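You operate a simulated robot arm through the tools that you are given. There is no shell and no other tool. Be economical: measure what you need, move in short steps, check, and stop when the job is done.

Carry out the task below with a simulated robot arm. There is one attempt and no reset: what you move stays moved.

JOB
Send the green crate on the transfer up the run to the photo eye.
Fine: free the desk emergency stop and reset first; route up, mode one.

The check looks at the end state, three seconds after you hand in, the way a careful person would. Anything else that was tipped, shoved, dropped, spilled or broken makes it a failure.

ROBOT AND FRAMES
A 6-joint arm with a two-finger parallel gripper, fixed in place. Base frame: the origin is at the foot of the arm, x ahead of it, y to its left, z up; the work surface is at about z = 900. Lengths are in mm, angles in degrees, forces in N, time in s.
With the tool pointing down near the work surface it reaches from about 140 to 740 mm from the base axis. Its first joint turns from -166.0 to 166.0 degrees. Payload 3.91 kg.
Tool frame: the origin (TCP) lies between the finger pads and is the grasp point; the fingertips stand 30 mm ahead of it; z points along the fingers, y is the line along which they close. The gripper opens to 110 mm. The fingers are 20 mm wide and 10 mm thick; the gripper's body (48 by 112 mm) begins 55 mm behind the TCP.
Orientation is that of the tool frame in the base frame, as [roll, pitch, yaw] about the fixed x, y, z axes, in that order (R = Rz(yaw) Ry(pitch) Rx(roll)). With the fingers straight down and closing along the base's y, the tool's x points along the base's -x, its y along +y and its z along -z.

CONTROLS
- The arm moves only by the tool servo_tool. Its argument "commands" is a list of rows, each an object of numbers (a shift or turn left out is 0, a gripper value left out holds the last): "tx", "ty", "tz": the shift along the tool's x, y, z in cm; "wx", "wy", "wz": the turn, a rotation vector about the tool's x, y, z in degrees; "gripper": the opening, from 0 (shut) to 1 (fully open). In form: [{"tx": .., "ty": .., "tz": .., "wx": .., "wy": .., "wz": .., "gripper": ..}, ...]. A call has 1 to 8 rows; each row is the pose to reach, as a shift and turn from the pose commanded when the call began, along the tool's axes at that moment. A row lasts 0.2 s, in which the tool goes at most 50 mm and 8.6 degrees; a call with a longer step from one row to the next is refused whole, and so is a gripper value outside its range. A pose out of reach is approached as far as the arm can. The call stops where the force on the tool passes 40 N (or 10 N more than at its start, if that is more) or the arm is blocked; 0.2 s more then pass. The fingers move at their own pace (about 45 mm/s each) and stop on an object; they squeeze with about 27 N. The grip force told is the motor's: it shows also when the fingers shut on nothing. Time passes only in rows, and 0.2 s behind the last, so rows that repeat a pose let the fingers close. The reply holds the time, the measured pose of the TCP, the force on the tool along the base axes, the opening and the grip force, in the units named above and with some noise, with the torque about the TCP (base axes, N m) and any sound that the robot's microphone picked up.
- Cameras (640 x 400 px; columns grow to the right, rows downward): "scene" is fixed at [220.2, 649.9, 1708]; the picture's right is [-0.91, 0.41, 0.00], its down [0.35, 0.78, -0.52] and it looks along [-0.21, -0.47, -0.86] (base axes); focal length 267 px, centre (320, 200). "wrist" rides on the gripper at [71, 22, -107] in the tool frame; the picture's right is [-0.29, 0.96, 0.00], its down [-0.76, -0.23, -0.61] and it looks along [-0.58, -0.18, 0.79] (tool axes); focal length 243 px, centre (320, 200). There is no depth. A picture from a camera that has moved, and an enlarged one, comes with that camera's place and axes in the base frame and with its lens.
- capture(camera): a new picture of that camera. The clock stands still meanwhile.
- lift_body(by): slides the trunk up (or, below 0, down) by that many mm; the arm rides with it, the base frame stays. It gives what a move gives, with no picture.
- enlarge(camera, box): a new picture of the part [left, top, right, bottom] of that camera's present view, enlarged. The clock stands still meanwhile.
- job_done(): hands the job in; it is judged then, once.

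Work in short steps. Places have to be worked out from the pictures, the camera data and where the tool is seen: move nearer, look again, correct. Check each grasp and each placing, and mend what went wrong. You have 120 turns and 84 pictures in all, those below and enlarged ones among them. Open the gripper and draw the arm clear of the work before you hand the job in, unless the task says otherwise; then end with one line.

The tools are called after ">>>" by a JSON object that holds its "method" and its "body". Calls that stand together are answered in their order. servo_tool: Moves the arm, as the interface text tells. Its arguments: {"type":"object","properties":{"commands":{"type":"array"}},"required":["commands"]} The other tools are called the same way: lift_body (by) slides the trunk up or down; capture (camera) takes a picture; enlarge (camera, box) takes an enlarged picture of a part of a camera's view; job_done () hands the job in.

At the start:

```text
clock: 0.0
tool_pos: [216.1, 333.6, 1227.9]
orientation: [179.9, 0.0, -180.0]
force: [-0.2, 0.6, -0.2]
moment: [-0.02, -0.01, 0.02]
finger_gap: 110.0
gripper_force: 0.0
trunk travel left (down, up): [-525.0, 65.0]
```

scene: 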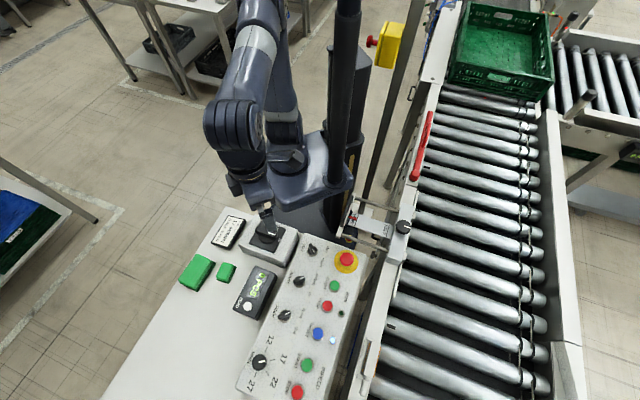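
wrist: 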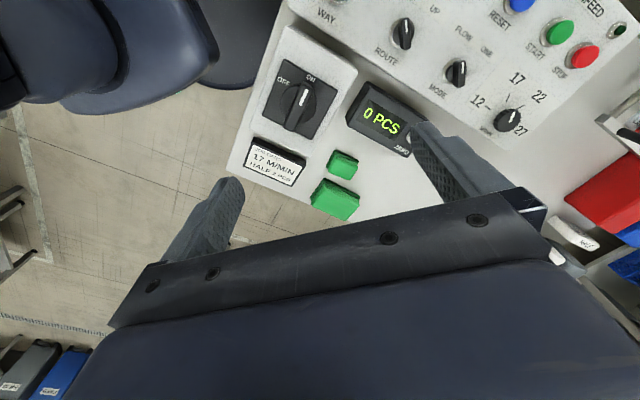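

The panel shows an e-stop, several knobs and buttons, a main switch and a card. I'll enlarge the views to read the labels.

>>> {"method": "enlarge", "body": {"camera": "scene", "box": [170, 200, 390, 400]}}

>>> {"method": "enlarge", "body": {"camera": "wrist", "box": [230, 0, 640, 230]}}

>>> {"method": "enlarge", "body": {"camera": "scene", "box": [340, 0, 640, 250]}}

```text
2.00 times, centred on (280, 300) of scene
camera zoom: at [220.2, 649.9, 1708.0], right [-0.91, 0.41, 0.0], down [0.35, 0.78, -0.52], along [-0.21, -0.47, -0.86], focal length 534 px, centre (400, 0)
```

zoom: 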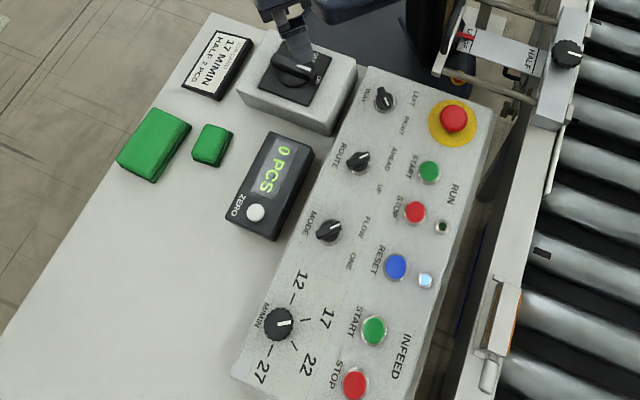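

```text
1.56 times, centred on (435, 115) of wrist
camera zoom: at [144.6, 356.0, 1336.7], right [0.29, 0.96, 0.0], down [0.76, -0.23, 0.61], along [0.58, -0.18, -0.79], focal length 379 px, centre (140, 333)
```

zoom: 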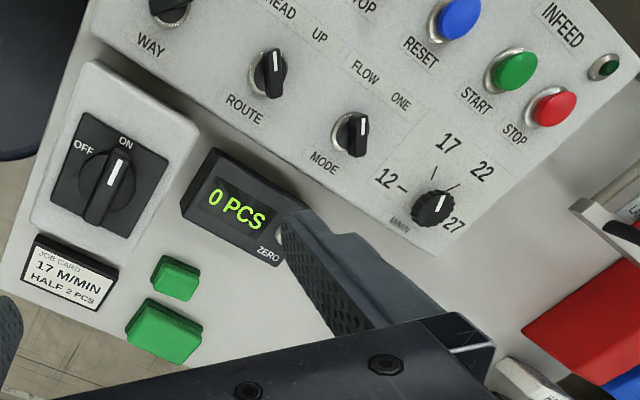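

```text
1.60 times, centred on (490, 125) of scene
camera zoom: at [220.2, 649.9, 1708.0], right [-0.91, 0.41, 0.0], down [0.35, 0.78, -0.52], along [-0.21, -0.47, -0.86], focal length 428 px, centre (48, 320)
```

zoom: 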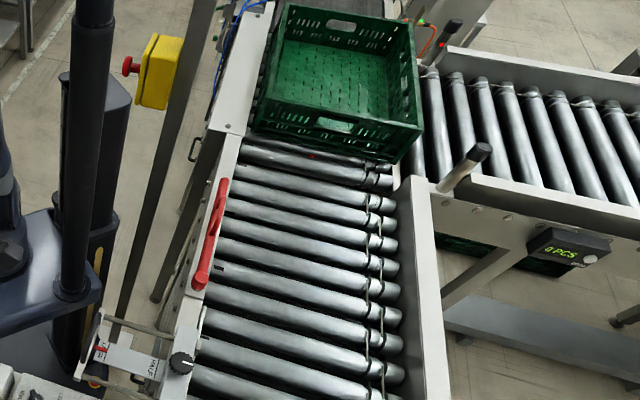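

I need finer detail on knob positions, the guide scale and the red lever.

>>> {"method": "enlarge", "body": {"camera": "scene", "box": [280, 230, 370, 310]}}

>>> {"method": "enlarge", "body": {"camera": "scene", "box": [230, 310, 350, 400]}}

>>> {"method": "enlarge", "body": {"camera": "scene", "box": [330, 100, 450, 270]}}

>>> {"method": "enlarge", "body": {"camera": "scene", "box": [180, 200, 300, 300]}}

```text
5.00 times, centred on (325, 270) of scene
camera zoom: at [220.2, 649.9, 1708.0], right [-0.91, 0.41, 0.0], down [0.35, 0.78, -0.52], along [-0.21, -0.47, -0.86], focal length 1336 px, centre (295, -150)
```

zoom: 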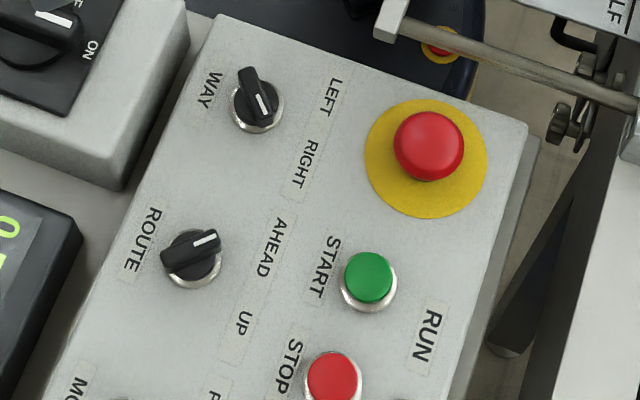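

```text
4.44 times, centred on (290, 355) of scene
camera zoom: at [220.2, 649.9, 1708.0], right [-0.91, 0.41, 0.0], down [0.35, 0.78, -0.52], along [-0.21, -0.47, -0.86], focal length 1187 px, centre (453, -489)
```

zoom: 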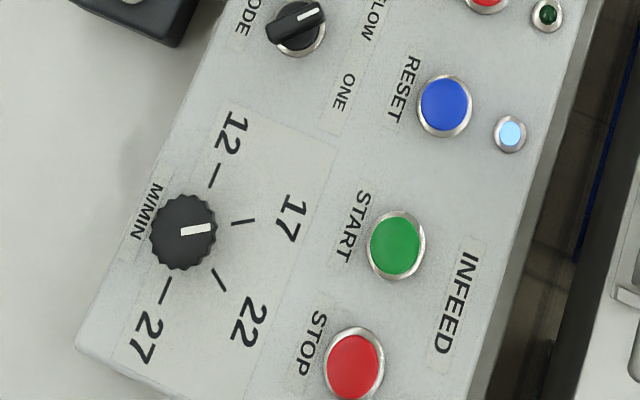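

```text
2.35 times, centred on (390, 185) of scene
camera zoom: at [220.2, 649.9, 1708.0], right [-0.91, 0.41, 0.0], down [0.35, 0.78, -0.52], along [-0.21, -0.47, -0.86], focal length 629 px, centre (155, 235)
```

zoom: 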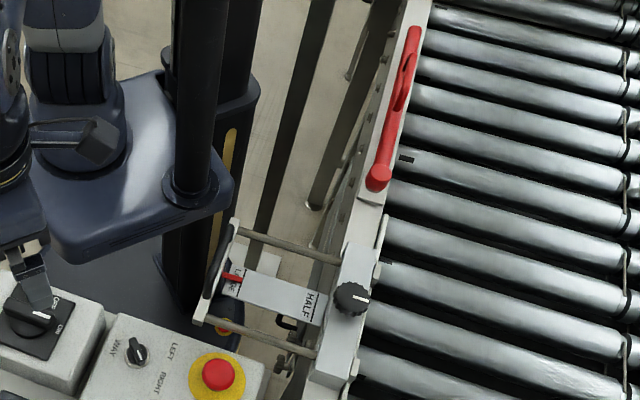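

```text
4.00 times, centred on (240, 250) of scene
camera zoom: at [220.2, 649.9, 1708.0], right [-0.91, 0.41, 0.0], down [0.35, 0.78, -0.52], along [-0.21, -0.47, -0.86], focal length 1069 px, centre (640, 0)
```

zoom: 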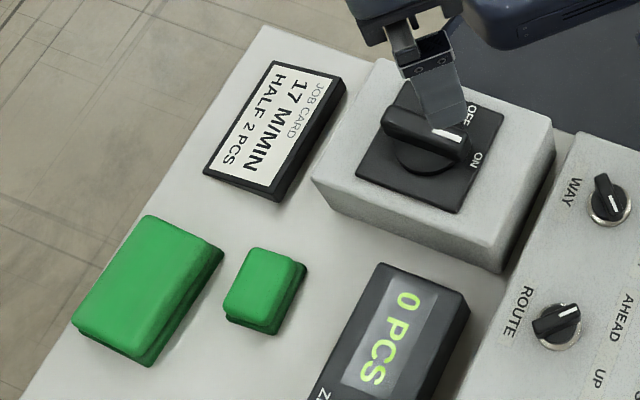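

Speed reads 17, WAY=RIGHT, ROUTE=AHEAD, MODE=FLOW, e-stop apparently pressed. I'll turn the wrist to look down the run for the photo eye, raising slightly.

>>> {"method": "servo_tool", "body": {"commands": [{"tz": -1, "wz": -8.5}, {"tz": -2, "wz": -17}, {"tz": -3, "wz": -25.5}, {"tz": -4, "wz": -34}, {"tz": -5, "wz": -42.5}, {"tz": -5, "wz": -51}, {"tz": -5, "wz": -59.5}, {"tz": -5, "wz": -68}]}}

>>> {"method": "servo_tool", "body": {"commands": [{"wz": -8.5}, {"wz": -17}, {"wz": -25.5}, {"wz": -34}, {"wz": -42.5}, {"wz": -51}, {"wz": -59.5}, {"wz": -68}]}}

>>> {"method": "capture", "body": {"camera": "wrist"}}

>>> {"method": "capture", "body": {"camera": "scene"}}

```text
clock: 1.8
tool_pos: [215.6, 334.4, 1277.3]
orientation: [-179.9, 0.0, -111.9]
force: [-0.3, 0.2, -0.5]
moment: [-0.01, -0.03, 0.01]
finger_gap: 110.1
gripper_force: 0.1
trunk travel left (down, up): [-525.0, 65.0]
```

```text
clock: 3.6
tool_pos: [215.1, 333.4, 1278.0]
orientation: [-180.0, 0.1, -44.0]
force: [-0.4, 1.1, 0.1]
moment: [0.0, -0.03, 0.0]
finger_gap: 110.2
gripper_force: 0.0
trunk travel left (down, up): [-525.0, 65.0]
```

```text
74 pictures are left
camera wrist: at [252.4, 269.3, 1386.8], right [-0.87, -0.49, 0.0], down [-0.39, 0.69, 0.61], along [-0.3, 0.53, -0.79], focal length 243 px, centre (320, 200)
```

wrist: 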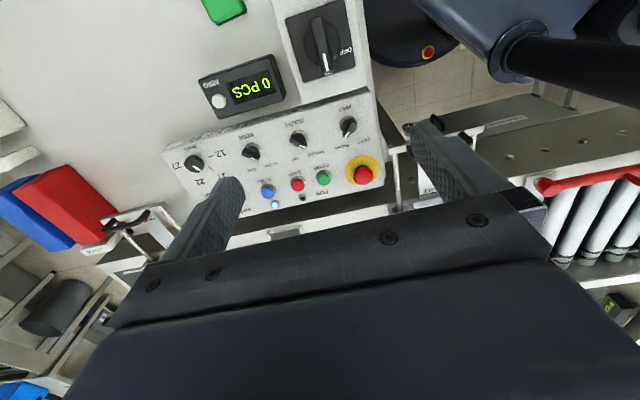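

```text
73 pictures are left
```

scene: 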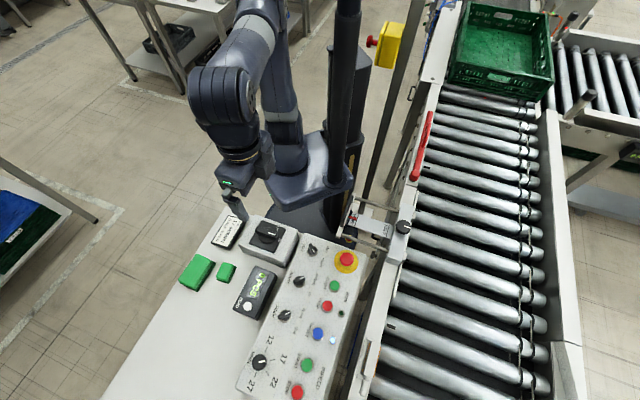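

Check the main switch mark and the panel from this side.

>>> {"method": "enlarge", "body": {"camera": "wrist", "box": [160, 0, 400, 150]}}

>>> {"method": "enlarge", "body": {"camera": "scene", "box": [230, 200, 350, 280]}}

>>> {"method": "enlarge", "body": {"camera": "wrist", "box": [160, 80, 400, 230]}}

```text
2.67 times, centred on (280, 75) of wrist
camera zoom: at [252.4, 269.3, 1386.8], right [-0.87, -0.49, 0.0], down [-0.39, 0.69, 0.61], along [-0.3, 0.53, -0.79], focal length 647 px, centre (427, 533)
```

zoom: 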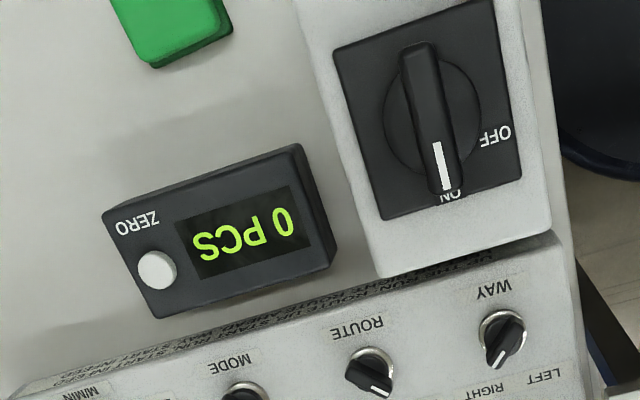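

```text
5.00 times, centred on (290, 240) of scene
camera zoom: at [220.2, 649.9, 1708.0], right [-0.91, 0.41, 0.0], down [0.35, 0.78, -0.52], along [-0.21, -0.47, -0.86], focal length 1336 px, centre (470, 0)
```

zoom: 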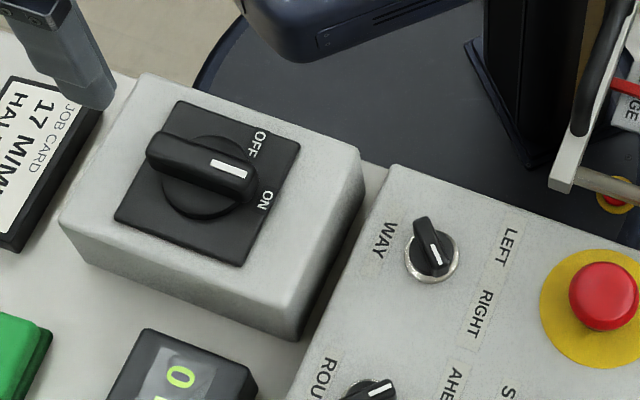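

```text
2.67 times, centred on (280, 155) of wrist
camera zoom: at [252.4, 269.3, 1386.8], right [-0.87, -0.49, 0.0], down [-0.39, 0.69, 0.61], along [-0.3, 0.53, -0.79], focal length 647 px, centre (427, 320)
```

zoom: 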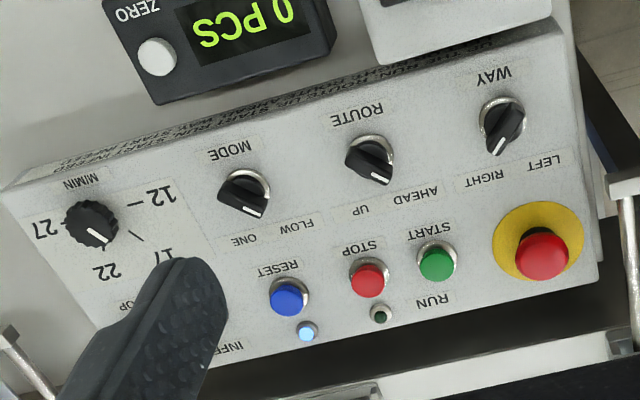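

The front edge of the panel carries printed instructions; zoom more on that.

>>> {"method": "enlarge", "body": {"camera": "wrist", "box": [230, 85, 360, 150]}}

>>> {"method": "enlarge", "body": {"camera": "wrist", "box": [160, 105, 280, 165]}}

```text
4.92 times, centred on (295, 118) of wrist
camera zoom: at [252.4, 269.3, 1386.8], right [-0.87, -0.49, 0.0], down [-0.39, 0.69, 0.61], along [-0.3, 0.53, -0.79], focal length 1194 px, centre (443, 606)
```

zoom: 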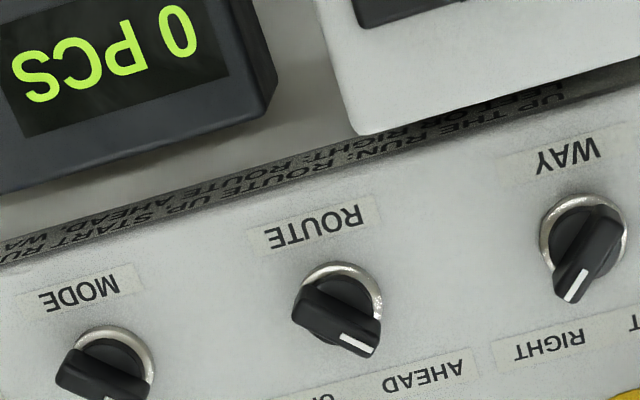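

```text
5.33 times, centred on (220, 135) of wrist
camera zoom: at [252.4, 269.3, 1386.8], right [-0.87, -0.49, 0.0], down [-0.39, 0.69, 0.61], along [-0.3, 0.53, -0.79], focal length 1294 px, centre (853, 547)
```

zoom: 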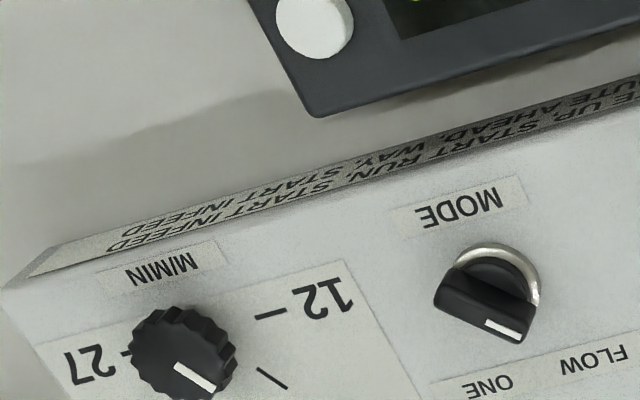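

The label reads "UP THE RUN: ROUTE UP, START RUN, START INFEED". Now look at the guide scale, and along the run.

>>> {"method": "enlarge", "body": {"camera": "scene", "box": [335, 190, 425, 260]}}

>>> {"method": "enlarge", "body": {"camera": "scene", "box": [430, 0, 640, 130]}}

>>> {"method": "enlarge", "body": {"camera": "scene", "box": [350, 240, 600, 400]}}

```text
5.71 times, centred on (380, 225) of scene
camera zoom: at [220.2, 649.9, 1708.0], right [-0.91, 0.41, 0.0], down [0.35, 0.78, -0.52], along [-0.21, -0.47, -0.86], focal length 1527 px, centre (-23, 57)
```

zoom: 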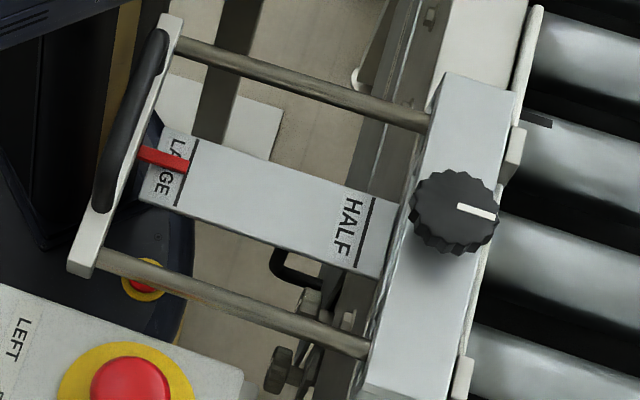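

```text
3.05 times, centred on (535, 65) of scene
camera zoom: at [220.2, 649.9, 1708.0], right [-0.91, 0.41, 0.0], down [0.35, 0.78, -0.52], along [-0.21, -0.47, -0.86], focal length 814 px, centre (-335, 611)
```

zoom: 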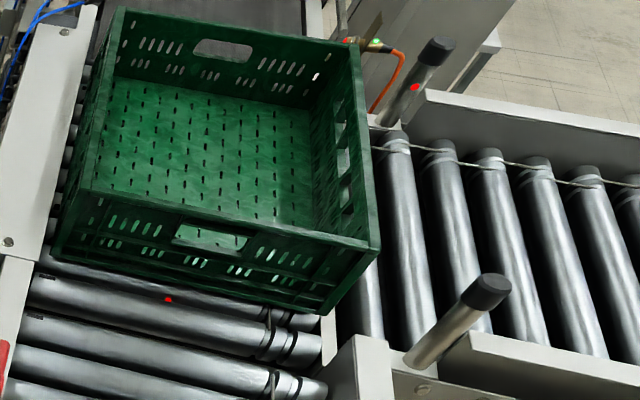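

```text
2.50 times, centred on (475, 320) of scene
camera zoom: at [220.2, 649.9, 1708.0], right [-0.91, 0.41, 0.0], down [0.35, 0.78, -0.52], along [-0.21, -0.47, -0.86], focal length 668 px, centre (-68, -100)
```

zoom: 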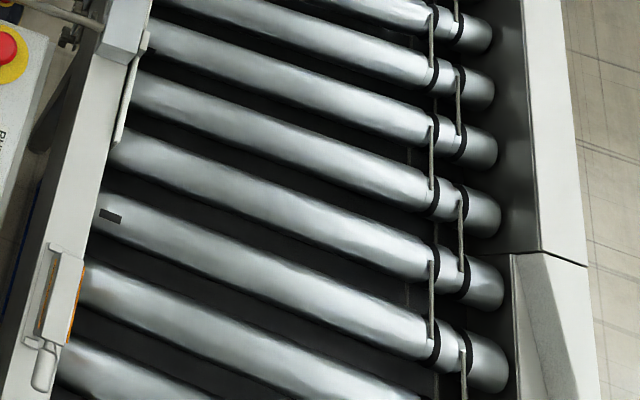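

Guide is at LARGE and the crate looks full width; not part of the order. I'll fly toward the run and tilt up to find the photo eye and check the run is clear.

>>> {"method": "servo_tool", "body": {"commands": [{"tx": -3.1, "ty": 0.4, "wx": 1, "wy": -3.6}, {"tx": -6.2, "ty": 0.8, "wx": 2, "wy": -7.2}, {"tx": -9.3, "ty": 1.2, "wx": 3.2, "wy": -10.8}, {"tx": -12.4, "ty": 1.5, "wx": 4.3, "wy": -14.4}, {"tx": -15.5, "ty": 1.9, "wx": 5.4, "wy": -18}, {"tx": -18.6, "ty": 2.3, "wx": 6.5, "wy": -21.6}, {"tx": -21.7, "ty": 2.7, "wx": 7.6, "wy": -25.2}, {"tx": -24.7, "ty": 3, "wx": 8.7, "wy": -28.8}]}}

>>> {"method": "capture", "body": {"camera": "wrist"}}

```text
clock: 5.4
tool_pos: [16.2, 482.9, 1279.6]
orientation: [-170.5, 28.7, -41.6]
force: [0.4, -0.6, -0.8]
moment: [-0.02, 0.0, -0.02]
finger_gap: 110.1
gripper_force: 0.2
trunk travel left (down, up): [-525.0, 65.0]
```

```text
64 pictures are left
camera wrist: at [73.8, 381.1, 1336.1], right [-0.87, -0.49, 0.0], down [-0.18, 0.33, 0.92], along [-0.45, 0.81, -0.38], focal length 243 px, centre (320, 200)
```

wrist: 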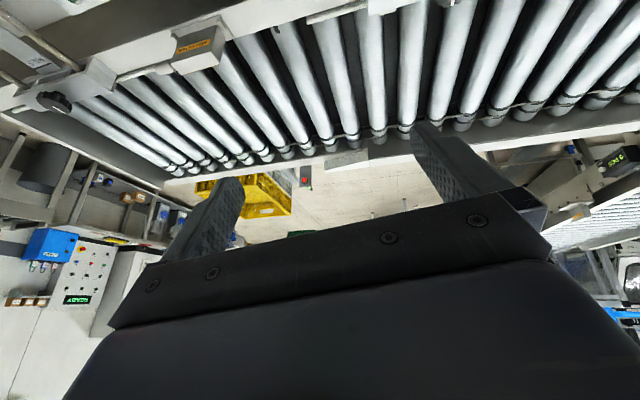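

There's a labelled box on the near rail and another guide further down; zoom.

>>> {"method": "enlarge", "body": {"camera": "wrist", "box": [0, 0, 260, 165]}}

>>> {"method": "enlarge", "body": {"camera": "wrist", "box": [150, 10, 240, 80]}}

```text
2.42 times, centred on (130, 82) of wrist
camera zoom: at [73.8, 381.1, 1336.1], right [-0.87, -0.49, 0.0], down [-0.18, 0.33, 0.92], along [-0.45, 0.81, -0.38], focal length 588 px, centre (781, 485)
```

zoom: 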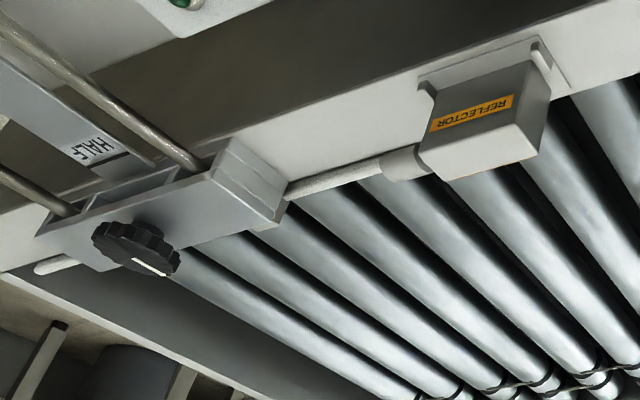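

```text
5.71 times, centred on (195, 45) of wrist
camera zoom: at [73.8, 381.1, 1336.1], right [-0.87, -0.49, 0.0], down [-0.18, 0.33, 0.92], along [-0.45, 0.81, -0.38], focal length 1386 px, centre (1034, 1086)
```

zoom: 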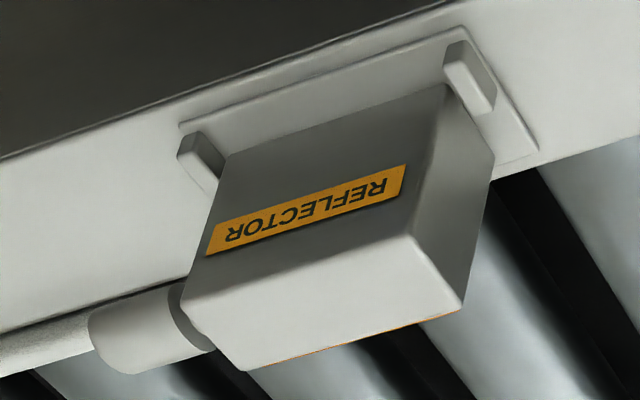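

Zoom on the far rail opposite the reflector.

>>> {"method": "enlarge", "body": {"camera": "wrist", "box": [150, 100, 430, 230]}}

>>> {"method": "enlarge", "body": {"camera": "wrist", "box": [0, 140, 200, 320]}}

```text
2.29 times, centred on (290, 165) of wrist
camera zoom: at [73.8, 381.1, 1336.1], right [-0.87, -0.49, 0.0], down [-0.18, 0.33, 0.92], along [-0.45, 0.81, -0.38], focal length 555 px, centre (389, 280)
```

zoom: 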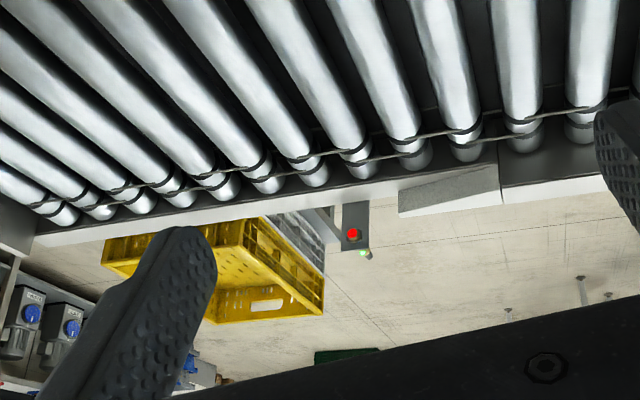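

```text
2.22 times, centred on (100, 230) of wrist
camera zoom: at [73.8, 381.1, 1336.1], right [-0.87, -0.49, 0.0], down [-0.18, 0.33, 0.92], along [-0.45, 0.81, -0.38], focal length 539 px, centre (809, 133)
```

zoom: 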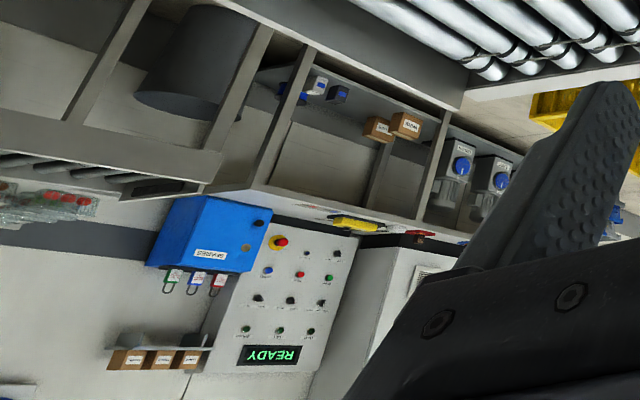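

The photo eye is on the far rail, lit. Now check the red lever on the near rail.

>>> {"method": "enlarge", "body": {"camera": "scene", "box": [395, 100, 455, 190]}}

>>> {"method": "enlarge", "body": {"camera": "scene", "box": [350, 320, 430, 400]}}

```text
4.44 times, centred on (425, 145) of scene
camera zoom: at [220.2, 649.9, 1708.0], right [-0.91, 0.41, 0.0], down [0.35, 0.78, -0.52], along [-0.21, -0.47, -0.86], focal length 1187 px, centre (-147, 444)
```

zoom: 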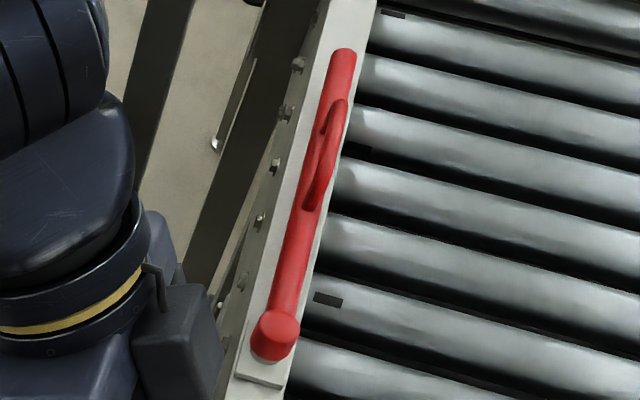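

```text
5.00 times, centred on (390, 360) of scene
camera zoom: at [220.2, 649.9, 1708.0], right [-0.91, 0.41, 0.0], down [0.35, 0.78, -0.52], along [-0.21, -0.47, -0.86], focal length 1336 px, centre (-30, -600)
```

zoom: 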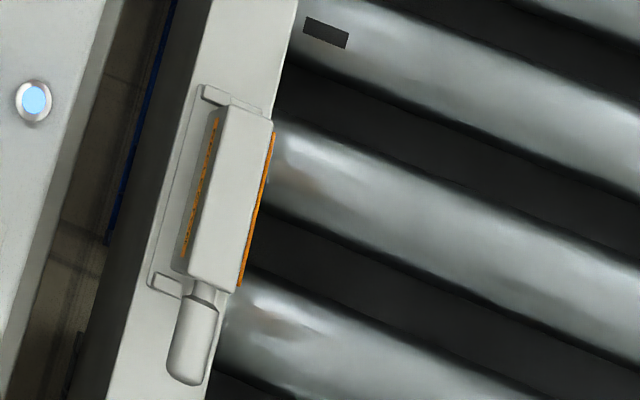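

Run is clear and the gate is parked open. Triangulating: e-stop top ≈ (51,453,966), RUN START ≈ (111,506,954), RESET ≈ (201,593,958), MODE ≈ (262,520,959). Level the tool again.

>>> {"method": "servo_tool", "body": {"commands": [{"wx": -2.2, "wy": 7.2}, {"wx": -4.4, "wy": 14.4}, {"wx": -6.5, "wy": 21.6}, {"wx": -8.7, "wy": 28.8}]}}

>>> {"method": "capture", "body": {"camera": "wrist"}}

>>> {"method": "enlarge", "body": {"camera": "scene", "box": [325, 240, 365, 280]}}

```text
clock: 6.4
tool_pos: [16.6, 483.9, 1277.9]
orientation: [180.0, -0.1, -44.1]
force: [0.0, -0.6, -0.5]
moment: [-0.01, 0.03, -0.03]
finger_gap: 109.9
gripper_force: 0.0
trunk travel left (down, up): [-525.0, 65.0]
```

```text
57 pictures are left
camera wrist: at [53.3, 419.7, 1387.0], right [-0.87, -0.49, 0.0], down [-0.39, 0.7, 0.61], along [-0.29, 0.53, -0.8], focal length 243 px, centre (320, 200)
```

wrist: 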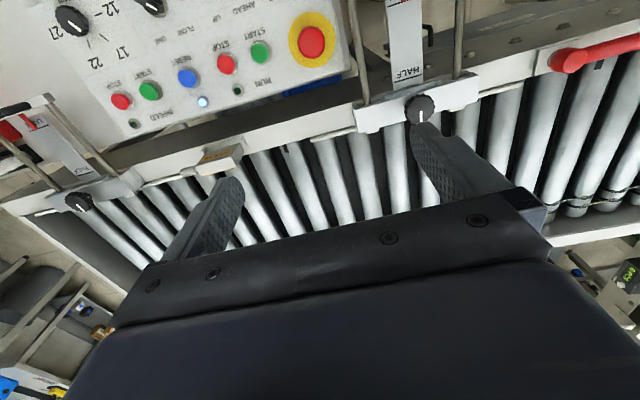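

```text
10.00 times, centred on (345, 260) of scene
camera zoom: at [220.2, 649.9, 1708.0], right [-0.91, 0.41, 0.0], down [0.35, 0.78, -0.52], along [-0.21, -0.47, -0.86], focal length 2672 px, centre (70, -400)
```

zoom: 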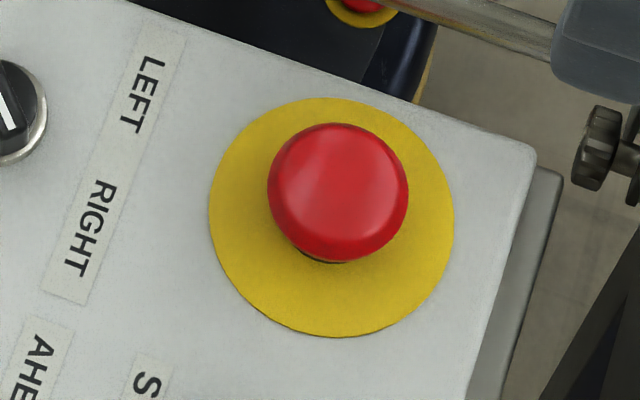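

No pull/twist marking visible. E-stop head is ~40 mm wide at (52,453), top ~966. I'll go above it with the fingers ~70 mm open.

>>> {"method": "servo_tool", "body": {"commands": [{"tx": 2.4, "ty": -0.1, "tz": 3.5, "gripper": 0.64}, {"tx": 4.7, "ty": -0.2, "tz": 7, "gripper": 0.64}, {"tx": 4.7, "ty": -0.2, "tz": 11}, {"tx": 4.7, "ty": -0.2, "tz": 15}, {"tx": 4.7, "ty": -0.2, "tz": 19}, {"tx": 4.7, "ty": -0.2, "tz": 23}, {"tx": 4.7, "ty": -0.2, "tz": 26.0}]}}

>>> {"method": "capture", "body": {"camera": "wrist"}}

>>> {"method": "enlarge", "body": {"camera": "scene", "box": [295, 220, 395, 300]}}

```text
clock: 8.0
tool_pos: [52.3, 453.5, 1017.1]
orientation: [180.0, 0.0, -44.0]
force: [0.1, -0.7, -0.5]
moment: [-0.04, 0.03, -0.01]
finger_gap: 70.6
gripper_force: 0.1
trunk travel left (down, up): [-525.0, 65.0]
```

```text
55 pictures are left
camera wrist: at [88.5, 388.6, 1126.6], right [-0.87, -0.49, 0.0], down [-0.39, 0.69, 0.61], along [-0.3, 0.53, -0.79], focal length 243 px, centre (320, 200)
```

wrist: 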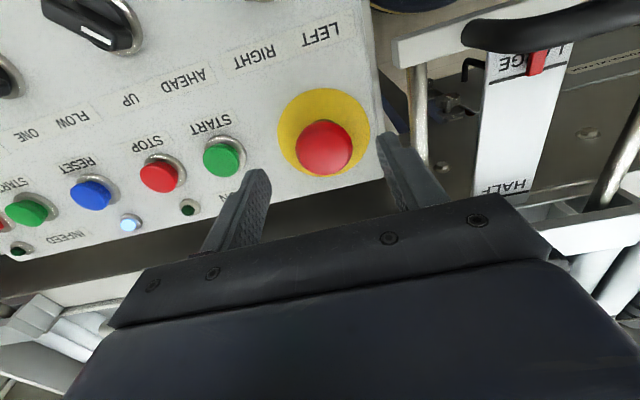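

```text
5.00 times, centred on (345, 260) of scene
camera zoom: at [220.2, 649.9, 1708.0], right [-0.91, 0.41, 0.0], down [0.35, 0.78, -0.52], along [-0.21, -0.47, -0.86], focal length 1336 px, centre (195, -100)
```

zoom: 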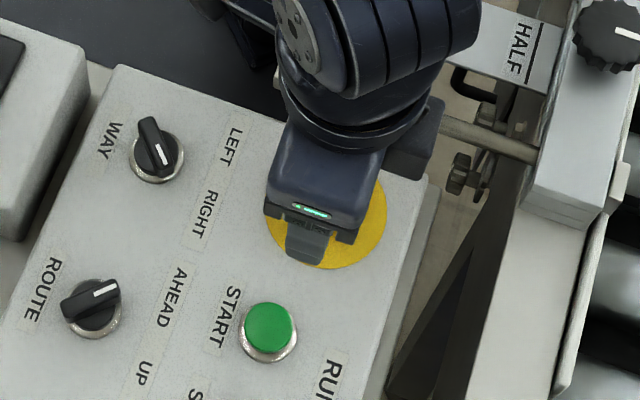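

Head centre about (49,453). Descend so the fingertips straddle it at z≈946, then close.

>>> {"method": "servo_tool", "body": {"commands": [{"tx": -0.2, "ty": 0.2, "tz": 1.5}, {"tx": -0.2, "ty": 0.2, "tz": 3}, {"tx": -0.2, "ty": 0.2, "tz": 4.1}, {"tx": -0.2, "ty": 0.2, "tz": 4.1, "gripper": 0.2}, {"tx": -0.2, "ty": 0.2, "tz": 4.1, "gripper": 0.2}, {"tx": -0.2, "ty": 0.2, "tz": 4.1, "gripper": 0.2}]}}

>>> {"method": "capture", "body": {"camera": "wrist"}}

```text
clock: 9.4
tool_pos: [48.6, 453.4, 978.0]
orientation: [-179.9, 0.0, -43.9]
force: [-0.8, -0.8, -1.0]
moment: [-0.02, 0.06, -0.01]
finger_gap: 39.7
gripper_force: 41.4
trunk travel left (down, up): [-525.0, 65.0]
```

```text
53 pictures are left
camera wrist: at [85.9, 388.1, 1085.8], right [-0.87, -0.49, 0.0], down [-0.39, 0.69, 0.61], along [-0.3, 0.53, -0.79], focal length 243 px, centre (320, 200)
```

wrist: 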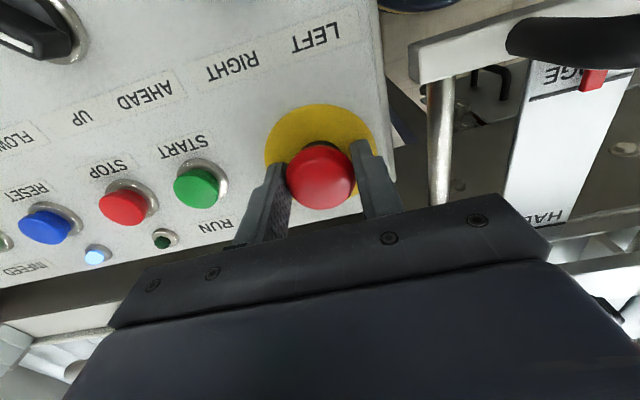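

Gripped at 39.7 mm. Twist clockwise (from above), the usual release direction.

>>> {"method": "servo_tool", "body": {"commands": [{"wz": 7}, {"wz": 14}, {"wz": 21}, {"wz": 28}, {"wz": 35}, {"wz": 42}, {"wz": 48}]}}

>>> {"method": "capture", "body": {"camera": "wrist"}}

```text
clock: 11.0
tool_pos: [49.1, 453.7, 977.2]
orientation: [180.0, 0.0, -92.1]
force: [-7.3, -3.0, -0.3]
moment: [-0.02, 0.11, 0.77]
finger_gap: 39.5
gripper_force: 45.1
trunk travel left (down, up): [-525.0, 65.0]
```

```text
52 pictures are left
camera wrist: at [24.6, 382.7, 1086.0], right [-0.95, 0.32, 0.0], down [0.26, 0.75, 0.61], along [0.2, 0.58, -0.79], focal length 243 px, centre (320, 200)
```

wrist: 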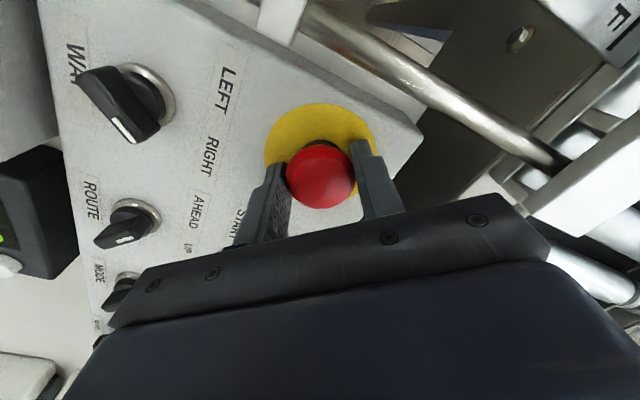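

Twisting just gives 0.77 N·m with no click — likely slipping. Return most of the twist and try pulling up.

>>> {"method": "servo_tool", "body": {"commands": [{"wz": -4}, {"wz": -4, "tz": -0.3}, {"wz": -4, "tz": -0.6}, {"wz": -4, "tz": -0.9}, {"wz": -4, "tz": -1.2}]}}

>>> {"method": "capture", "body": {"camera": "wrist"}}

```text
clock: 12.2
tool_pos: [49.4, 453.4, 990.9]
orientation: [-179.9, 0.2, -87.9]
force: [-11.1, 3.9, 6.0]
moment: [-0.01, 0.14, 0.13]
finger_gap: 39.6
gripper_force: 45.0
trunk travel left (down, up): [-525.0, 65.0]
```

```text
51 pictures are left
camera wrist: at [29.7, 382.1, 1098.4], right [-0.97, 0.26, 0.0], down [0.2, 0.77, 0.61], along [0.16, 0.59, -0.79], focal length 243 px, centre (320, 200)
```

wrist: 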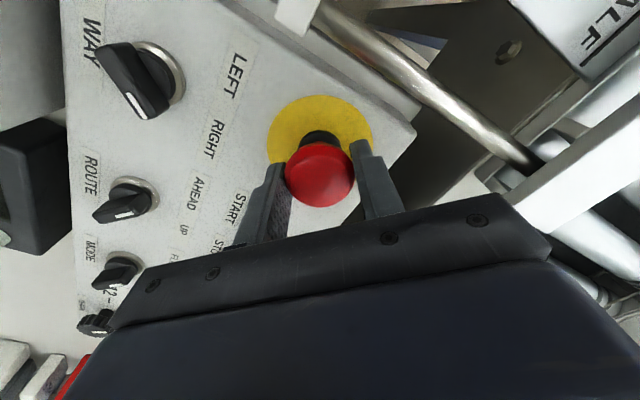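

The head rose with the fingers (more black stem visible). Open and back off up, then check whether it stays out.

>>> {"method": "servo_tool", "body": {"commands": [{"gripper": 0.64}, {"gripper": 0.64}, {"gripper": 0.64}, {"tz": -2, "gripper": 0.64}, {"tz": -5}, {"tz": -8}, {"tz": -11}]}}

>>> {"method": "capture", "body": {"camera": "wrist"}}

>>> {"method": "enlarge", "body": {"camera": "scene", "box": [295, 220, 395, 300]}}

```text
clock: 13.8
tool_pos: [50.5, 451.1, 1099.6]
orientation: [179.9, 0.0, -88.0]
force: [-0.2, 0.0, -0.3]
moment: [-0.02, 0.01, 0.01]
finger_gap: 70.2
gripper_force: 0.1
trunk travel left (down, up): [-525.0, 65.0]
```

```text
50 pictures are left
camera wrist: at [30.9, 380.2, 1208.0], right [-0.97, 0.26, 0.0], down [0.2, 0.77, 0.61], along [0.16, 0.59, -0.79], focal length 243 px, centre (320, 200)
```

wrist: 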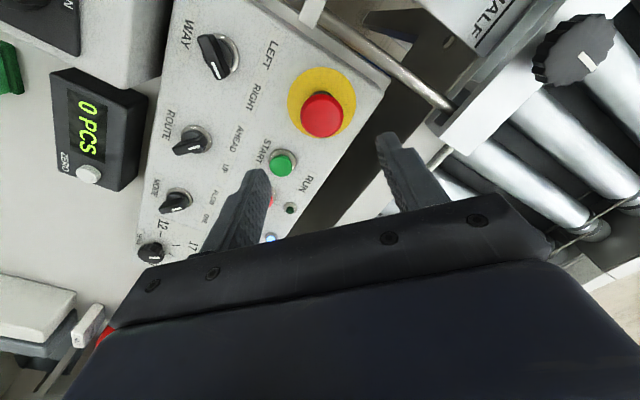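

```text
5.00 times, centred on (345, 260) of scene
camera zoom: at [220.2, 649.9, 1708.0], right [-0.91, 0.41, 0.0], down [0.35, 0.78, -0.52], along [-0.21, -0.47, -0.86], focal length 1336 px, centre (195, -100)
```

zoom: 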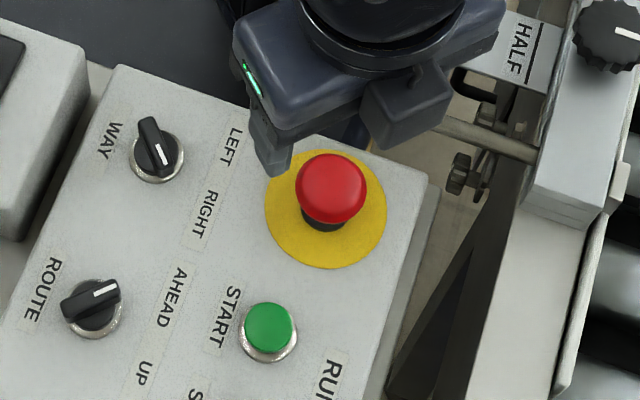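

The e-stop is out. Now close the fingers and go above RESET at about (201,593).

>>> {"method": "servo_tool", "body": {"commands": [{"tx": -2.3, "ty": -2.6, "gripper": 0}, {"tx": -4.6, "ty": -5.2}, {"tx": -6.9, "ty": -7.8}, {"tx": -9.2, "ty": -10.4}, {"tx": -11.5, "ty": -13}, {"tx": -13.7, "ty": -15.5}, {"tx": -13.7, "ty": -15.5, "tz": 4}, {"tx": -13.7, "ty": -15.5, "tz": 8}]}}

>>> {"method": "capture", "body": {"camera": "wrist"}}

>>> {"method": "enlarge", "body": {"camera": "scene", "box": [260, 270, 380, 370]}}

```text
clock: 15.6
tool_pos: [201.5, 594.8, 1019.0]
orientation: [-179.9, 0.1, -88.0]
force: [-0.3, -0.2, 0.2]
moment: [0.0, 0.0, 0.01]
finger_gap: 0.0
gripper_force: 26.5
trunk travel left (down, up): [-525.0, 65.0]
```

```text
48 pictures are left
camera wrist: at [181.9, 523.1, 1127.5], right [-0.97, 0.26, 0.0], down [0.2, 0.77, 0.61], along [0.16, 0.59, -0.79], focal length 243 px, centre (320, 200)
```

wrist: 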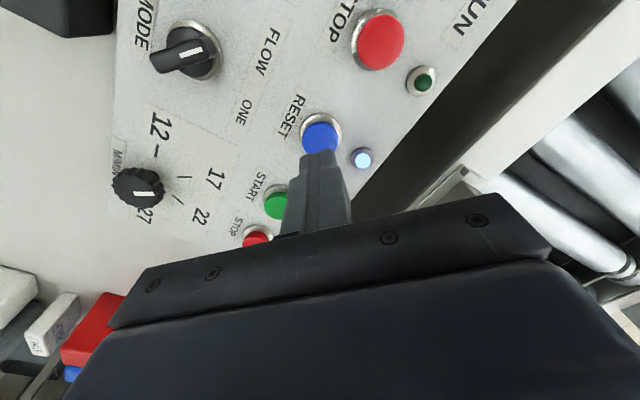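

```text
4.00 times, centred on (320, 320) of scene
camera zoom: at [220.2, 649.9, 1708.0], right [-0.91, 0.41, 0.0], down [0.35, 0.78, -0.52], along [-0.21, -0.47, -0.86], focal length 1069 px, centre (320, -280)
```

zoom: 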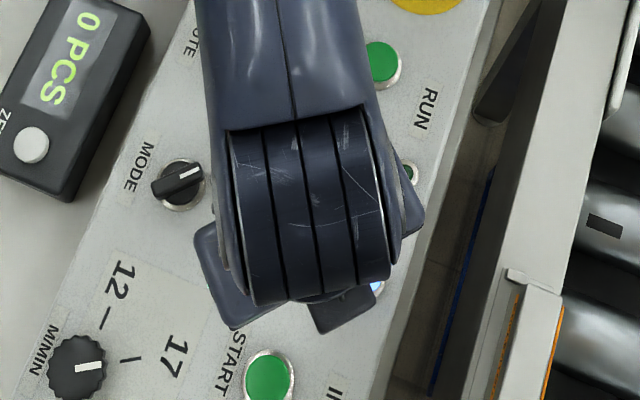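

RESET back-projects to (202,596): aligned. Press down gradually until force stops.

>>> {"method": "servo_tool", "body": {"commands": [{"tz": 1.5}, {"tz": 2.5}, {"tz": 3.0}, {"tz": 3.4}, {"tz": 3.7}, {"tz": 4.0}, {"tz": 4.0}]}}

```text
clock: 17.2
tool_pos: [200.5, 594.3, 983.0]
orientation: [-179.9, 0.4, -88.0]
force: [2.3, -0.4, 28.8]
moment: [-0.05, -0.05, 0.0]
finger_gap: 0.0
gripper_force: 26.8
trunk travel left (down, up): [-525.0, 65.0]
heard: click
```

Click heard. Retreat and look for the reset lamp.

>>> {"method": "servo_tool", "body": {"commands": [{"tz": -2}, {"tz": -5}, {"tz": -8}, {"tz": -11}]}}

>>> {"method": "capture", "body": {"camera": "wrist"}}

```text
clock: 18.2
tool_pos: [199.9, 593.5, 1088.6]
orientation: [179.9, 0.0, -88.0]
force: [0.1, -0.5, 0.5]
moment: [0.0, 0.02, 0.0]
finger_gap: 0.0
gripper_force: 26.6
trunk travel left (down, up): [-525.0, 65.0]
```

```text
46 pictures are left
camera wrist: at [181.2, 523.1, 1197.5], right [-0.97, 0.26, 0.0], down [0.2, 0.77, 0.61], along [0.16, 0.59, -0.79], focal length 243 px, centre (320, 200)
```

wrist: 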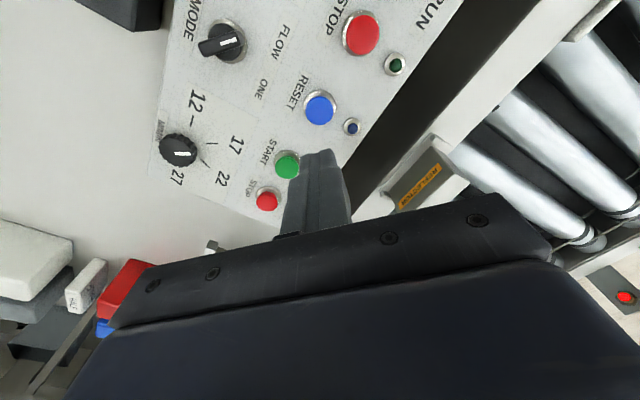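

Reset lamp is out — reset accepted. Next MODE knob at ~(263,520), bar along base x; rotate the tool to yaw ≈0 so the fingers close across it.

>>> {"method": "servo_tool", "body": {"commands": [{"tx": 0.9, "ty": -0.8, "wz": -8, "gripper": 0.45}, {"tx": 1.9, "ty": -1.5, "wz": -16}, {"tx": 2.8, "ty": -2.3, "wz": -24}, {"tx": 3.8, "ty": -3, "wz": -32}, {"tx": 4.7, "ty": -3.8, "wz": -40}, {"tx": 5.7, "ty": -4.5, "wz": -48}, {"tx": 6.6, "ty": -5.3, "wz": -56}, {"tx": 7.6, "ty": -6.0, "wz": -64}]}}

>>> {"method": "servo_tool", "body": {"commands": [{"wz": -8}, {"wz": -16}, {"wz": -24, "tz": 1}]}}

>>> {"method": "capture", "body": {"camera": "wrist"}}

```text
clock: 20.0
tool_pos: [263.4, 521.1, 1089.5]
orientation: [-179.9, 0.0, -23.9]
force: [-0.1, -0.3, -0.1]
moment: [0.05, 0.03, 0.04]
finger_gap: 49.6
gripper_force: 0.0
trunk travel left (down, up): [-525.0, 65.0]
```

```text
clock: 20.8
tool_pos: [262.6, 521.6, 1079.3]
orientation: [-180.0, 0.0, 0.1]
force: [0.2, 0.4, -0.5]
moment: [-0.01, -0.01, 0.01]
finger_gap: 49.5
gripper_force: 0.2
trunk travel left (down, up): [-525.0, 65.0]
```

```text
45 pictures are left
camera wrist: at [334.0, 500.2, 1187.8], right [-0.29, -0.96, 0.0], down [-0.76, 0.23, 0.61], along [-0.58, 0.18, -0.79], focal length 243 px, centre (320, 200)
```

wrist: 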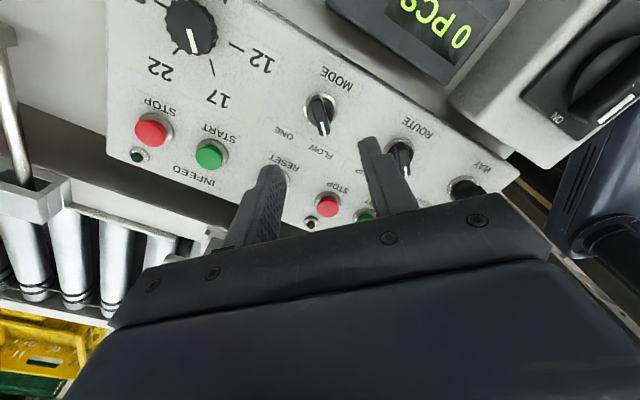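

MODE refined to (264,522), bar exactly along x. Descend to TCP z≈981 and close on the bar.

>>> {"method": "servo_tool", "body": {"commands": [{"tx": 0.1, "ty": -0.05, "tz": 4}, {"tx": 0.1, "ty": -0.05, "tz": 8}, {"tx": 0.1, "ty": -0.05, "tz": 9.8}, {"tx": 0.1, "ty": -0.05, "tz": 9.8, "gripper": 0.05}, {"tx": 0.1, "ty": -0.05, "tz": 9.8}, {"tx": 0.1, "ty": -0.05, "tz": 9.8}]}}

>>> {"method": "capture", "body": {"camera": "wrist"}}

```text
clock: 22.2
tool_pos: [264.2, 521.6, 981.5]
orientation: [179.9, 0.0, 0.0]
force: [0.7, -2.7, -3.0]
moment: [0.05, -0.31, 0.0]
finger_gap: 26.8
gripper_force: 44.8
trunk travel left (down, up): [-525.0, 65.0]
```

```text
44 pictures are left
camera wrist: at [334.8, 499.6, 1089.2], right [-0.29, -0.96, 0.0], down [-0.76, 0.23, 0.61], along [-0.58, 0.18, -0.79], focal length 243 px, centre (320, 200)
```

wrist: 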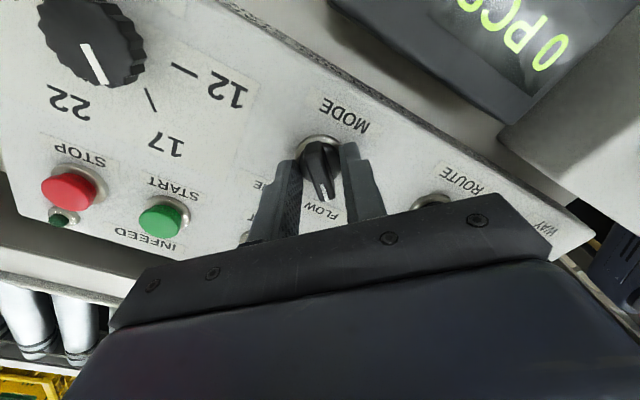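

Gap of 26.8 mm suggests the fingers are on the round base, below the bar. Open, rise a few mm, and close again.

>>> {"method": "servo_tool", "body": {"commands": [{"gripper": 0.4}, {"gripper": 0.4}, {"tz": -0.5}, {"tz": -0.5, "gripper": 0.02}, {"tz": -0.5}, {"tz": -0.5}, {"tz": -0.5}]}}

```text
clock: 23.8
tool_pos: [263.6, 519.3, 986.6]
orientation: [-179.9, -0.1, 0.1]
force: [-0.3, -4.8, 1.9]
moment: [-0.13, 0.04, 0.03]
finger_gap: 10.8
gripper_force: 45.3
trunk travel left (down, up): [-525.0, 65.0]
```

Now on the bar (10.8 mm). Turn clockwise about the knob centre (~(264,519.5)).

>>> {"method": "servo_tool", "body": {"commands": [{"ty": 0.2, "wz": 8}, {"ty": 0.2, "wz": 16}, {"ty": 0.2, "wz": 24}, {"ty": 0.2, "wz": 32}, {"ty": 0.2, "wz": 40}, {"ty": 0.2, "wz": 48}, {"ty": 0.2, "wz": 56}]}}

>>> {"method": "capture", "body": {"camera": "wrist"}}

```text
clock: 25.4
tool_pos: [262.9, 519.6, 987.4]
orientation: [-179.9, 0.0, -56.2]
force: [1.5, 6.7, 8.1]
moment: [-0.64, -0.37, -0.04]
finger_gap: 10.7
gripper_force: 45.5
trunk travel left (down, up): [-525.0, 65.0]
```

```text
43 pictures are left
camera wrist: at [285.0, 449.3, 1095.0], right [-0.96, -0.29, 0.0], down [-0.23, 0.76, 0.61], along [-0.18, 0.58, -0.79], focal length 243 px, centre (320, 200)
```

wrist: 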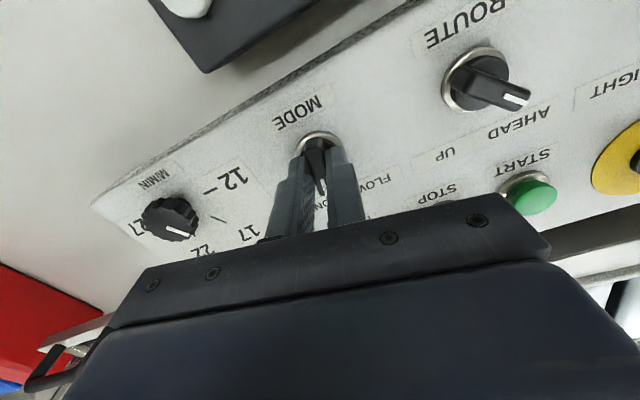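

The knob follows. Continue the rest of the way.

>>> {"method": "servo_tool", "body": {"commands": [{"wz": 8}, {"wz": 16}, {"wz": 24}, {"wz": 30}, {"wz": 34}]}}

>>> {"method": "capture", "body": {"camera": "wrist"}}

```text
clock: 26.6
tool_pos: [263.9, 519.9, 986.4]
orientation: [-179.9, 0.0, -90.1]
force: [-0.5, 6.3, 9.6]
moment: [-0.4, 0.02, -0.03]
finger_gap: 11.1
gripper_force: 45.0
trunk travel left (down, up): [-525.0, 65.0]
```

```text
42 pictures are left
camera wrist: at [241.3, 449.2, 1095.0], right [-0.96, 0.29, 0.0], down [0.23, 0.76, 0.61], along [0.18, 0.58, -0.79], focal length 243 px, centre (320, 200)
```

wrist: 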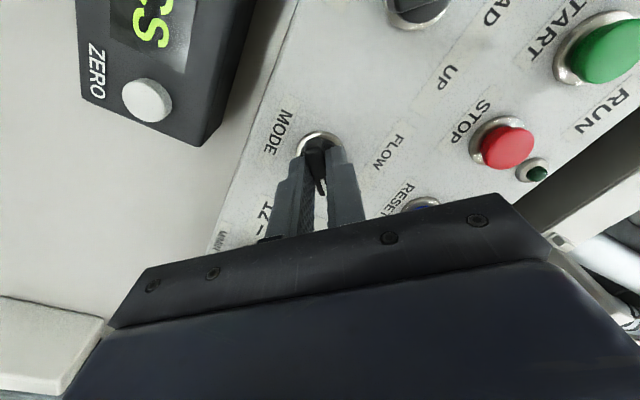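

Release and rise to see where the MODE pointer settled.

>>> {"method": "servo_tool", "body": {"commands": [{"gripper": 0.4}, {"gripper": 0.4}, {"tz": -2}, {"tz": -5}, {"tz": -8}, {"tz": -10}]}}

>>> {"method": "capture", "body": {"camera": "wrist"}}

```text
clock: 28.0
tool_pos: [264.5, 519.1, 1087.2]
orientation: [180.0, 0.0, -90.1]
force: [0.1, -0.1, 0.0]
moment: [0.0, 0.03, 0.0]
finger_gap: 44.1
gripper_force: 0.0
trunk travel left (down, up): [-525.0, 65.0]
```

```text
41 pictures are left
camera wrist: at [241.7, 448.8, 1195.4], right [-0.96, 0.29, 0.0], down [0.23, 0.76, 0.61], along [0.18, 0.58, -0.79], focal length 243 px, centre (320, 200)
```

wrist: 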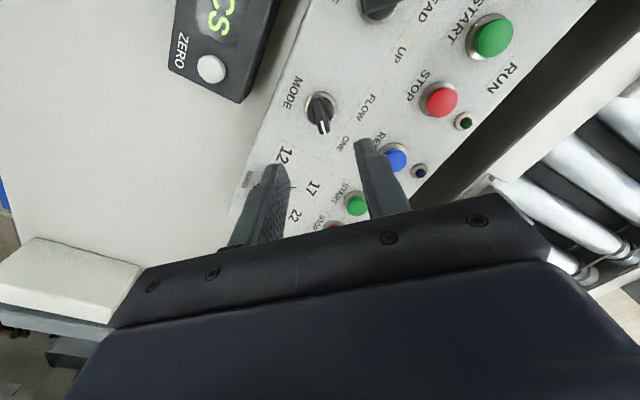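

MODE now points to ONE. Next ROUTE at about (196.5,454); move there while rotating back to yaw 0.

>>> {"method": "servo_tool", "body": {"commands": [{"tx": 0.8, "ty": 0.9, "wz": -8}, {"tx": 1.6, "ty": 1.7, "wz": -16}, {"tx": 2.5, "ty": 2.6, "wz": -24}, {"tx": 3.3, "ty": 3.4, "wz": -32}, {"tx": 4.1, "ty": 4.3, "wz": -40}, {"tx": 4.9, "ty": 5.1, "wz": -48}, {"tx": 5.7, "ty": 6, "wz": -56}, {"tx": 6.5, "ty": 6.8, "wz": -64}]}}

>>> {"method": "servo_tool", "body": {"commands": [{"wz": -8}, {"wz": -16}, {"wz": -24}, {"wz": -26}]}}

>>> {"method": "capture", "body": {"camera": "wrist"}}

```text
clock: 29.8
tool_pos: [196.0, 455.8, 1086.8]
orientation: [-180.0, 0.1, -25.8]
force: [-0.4, 0.7, -0.1]
moment: [0.0, 0.0, 0.01]
finger_gap: 43.8
gripper_force: 0.1
trunk travel left (down, up): [-525.0, 65.0]
```

```text
clock: 30.8
tool_pos: [196.0, 454.5, 1087.2]
orientation: [180.0, 0.0, 0.1]
force: [-1.0, -0.5, -1.0]
moment: [0.06, -0.03, 0.0]
finger_gap: 44.0
gripper_force: 0.0
trunk travel left (down, up): [-525.0, 65.0]
```

```text
40 pictures are left
camera wrist: at [266.8, 433.7, 1194.7], right [-0.29, -0.96, 0.0], down [-0.76, 0.23, 0.61], along [-0.58, 0.18, -0.79], focal length 243 px, centre (320, 200)
```

wrist: 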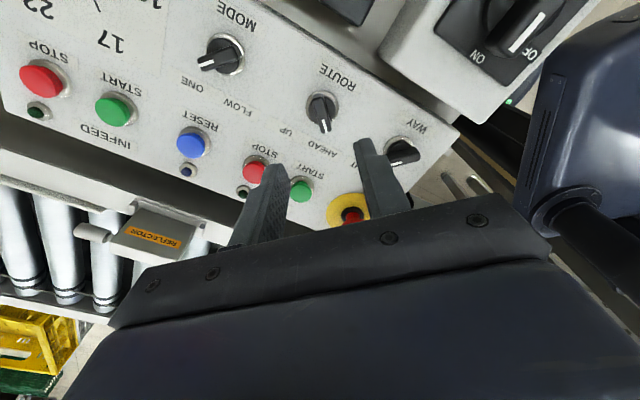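

ROUTE reads (196.6,455) (with the ~2.5 mm bias seen before, y≈453). Descend to z≈987 and grip the bar.

>>> {"method": "servo_tool", "body": {"commands": [{"tx": 0.05, "ty": 0.15, "tz": 4}, {"tx": 0.05, "ty": 0.15, "tz": 8}, {"tx": 0.05, "ty": 0.15, "tz": 10}, {"tx": 0.05, "ty": 0.15, "tz": 10, "gripper": 0.02}, {"tx": 0.05, "ty": 0.15, "tz": 10}, {"tx": 0.05, "ty": 0.15, "tz": 10}, {"tx": 0.05, "ty": 0.15, "tz": 10}]}}

```text
clock: 32.4
tool_pos: [196.6, 451.6, 986.5]
orientation: [180.0, 0.0, 0.0]
force: [0.4, -1.9, -2.7]
moment: [0.02, -0.21, 0.02]
finger_gap: 11.3
gripper_force: 44.9
trunk travel left (down, up): [-525.0, 65.0]
```

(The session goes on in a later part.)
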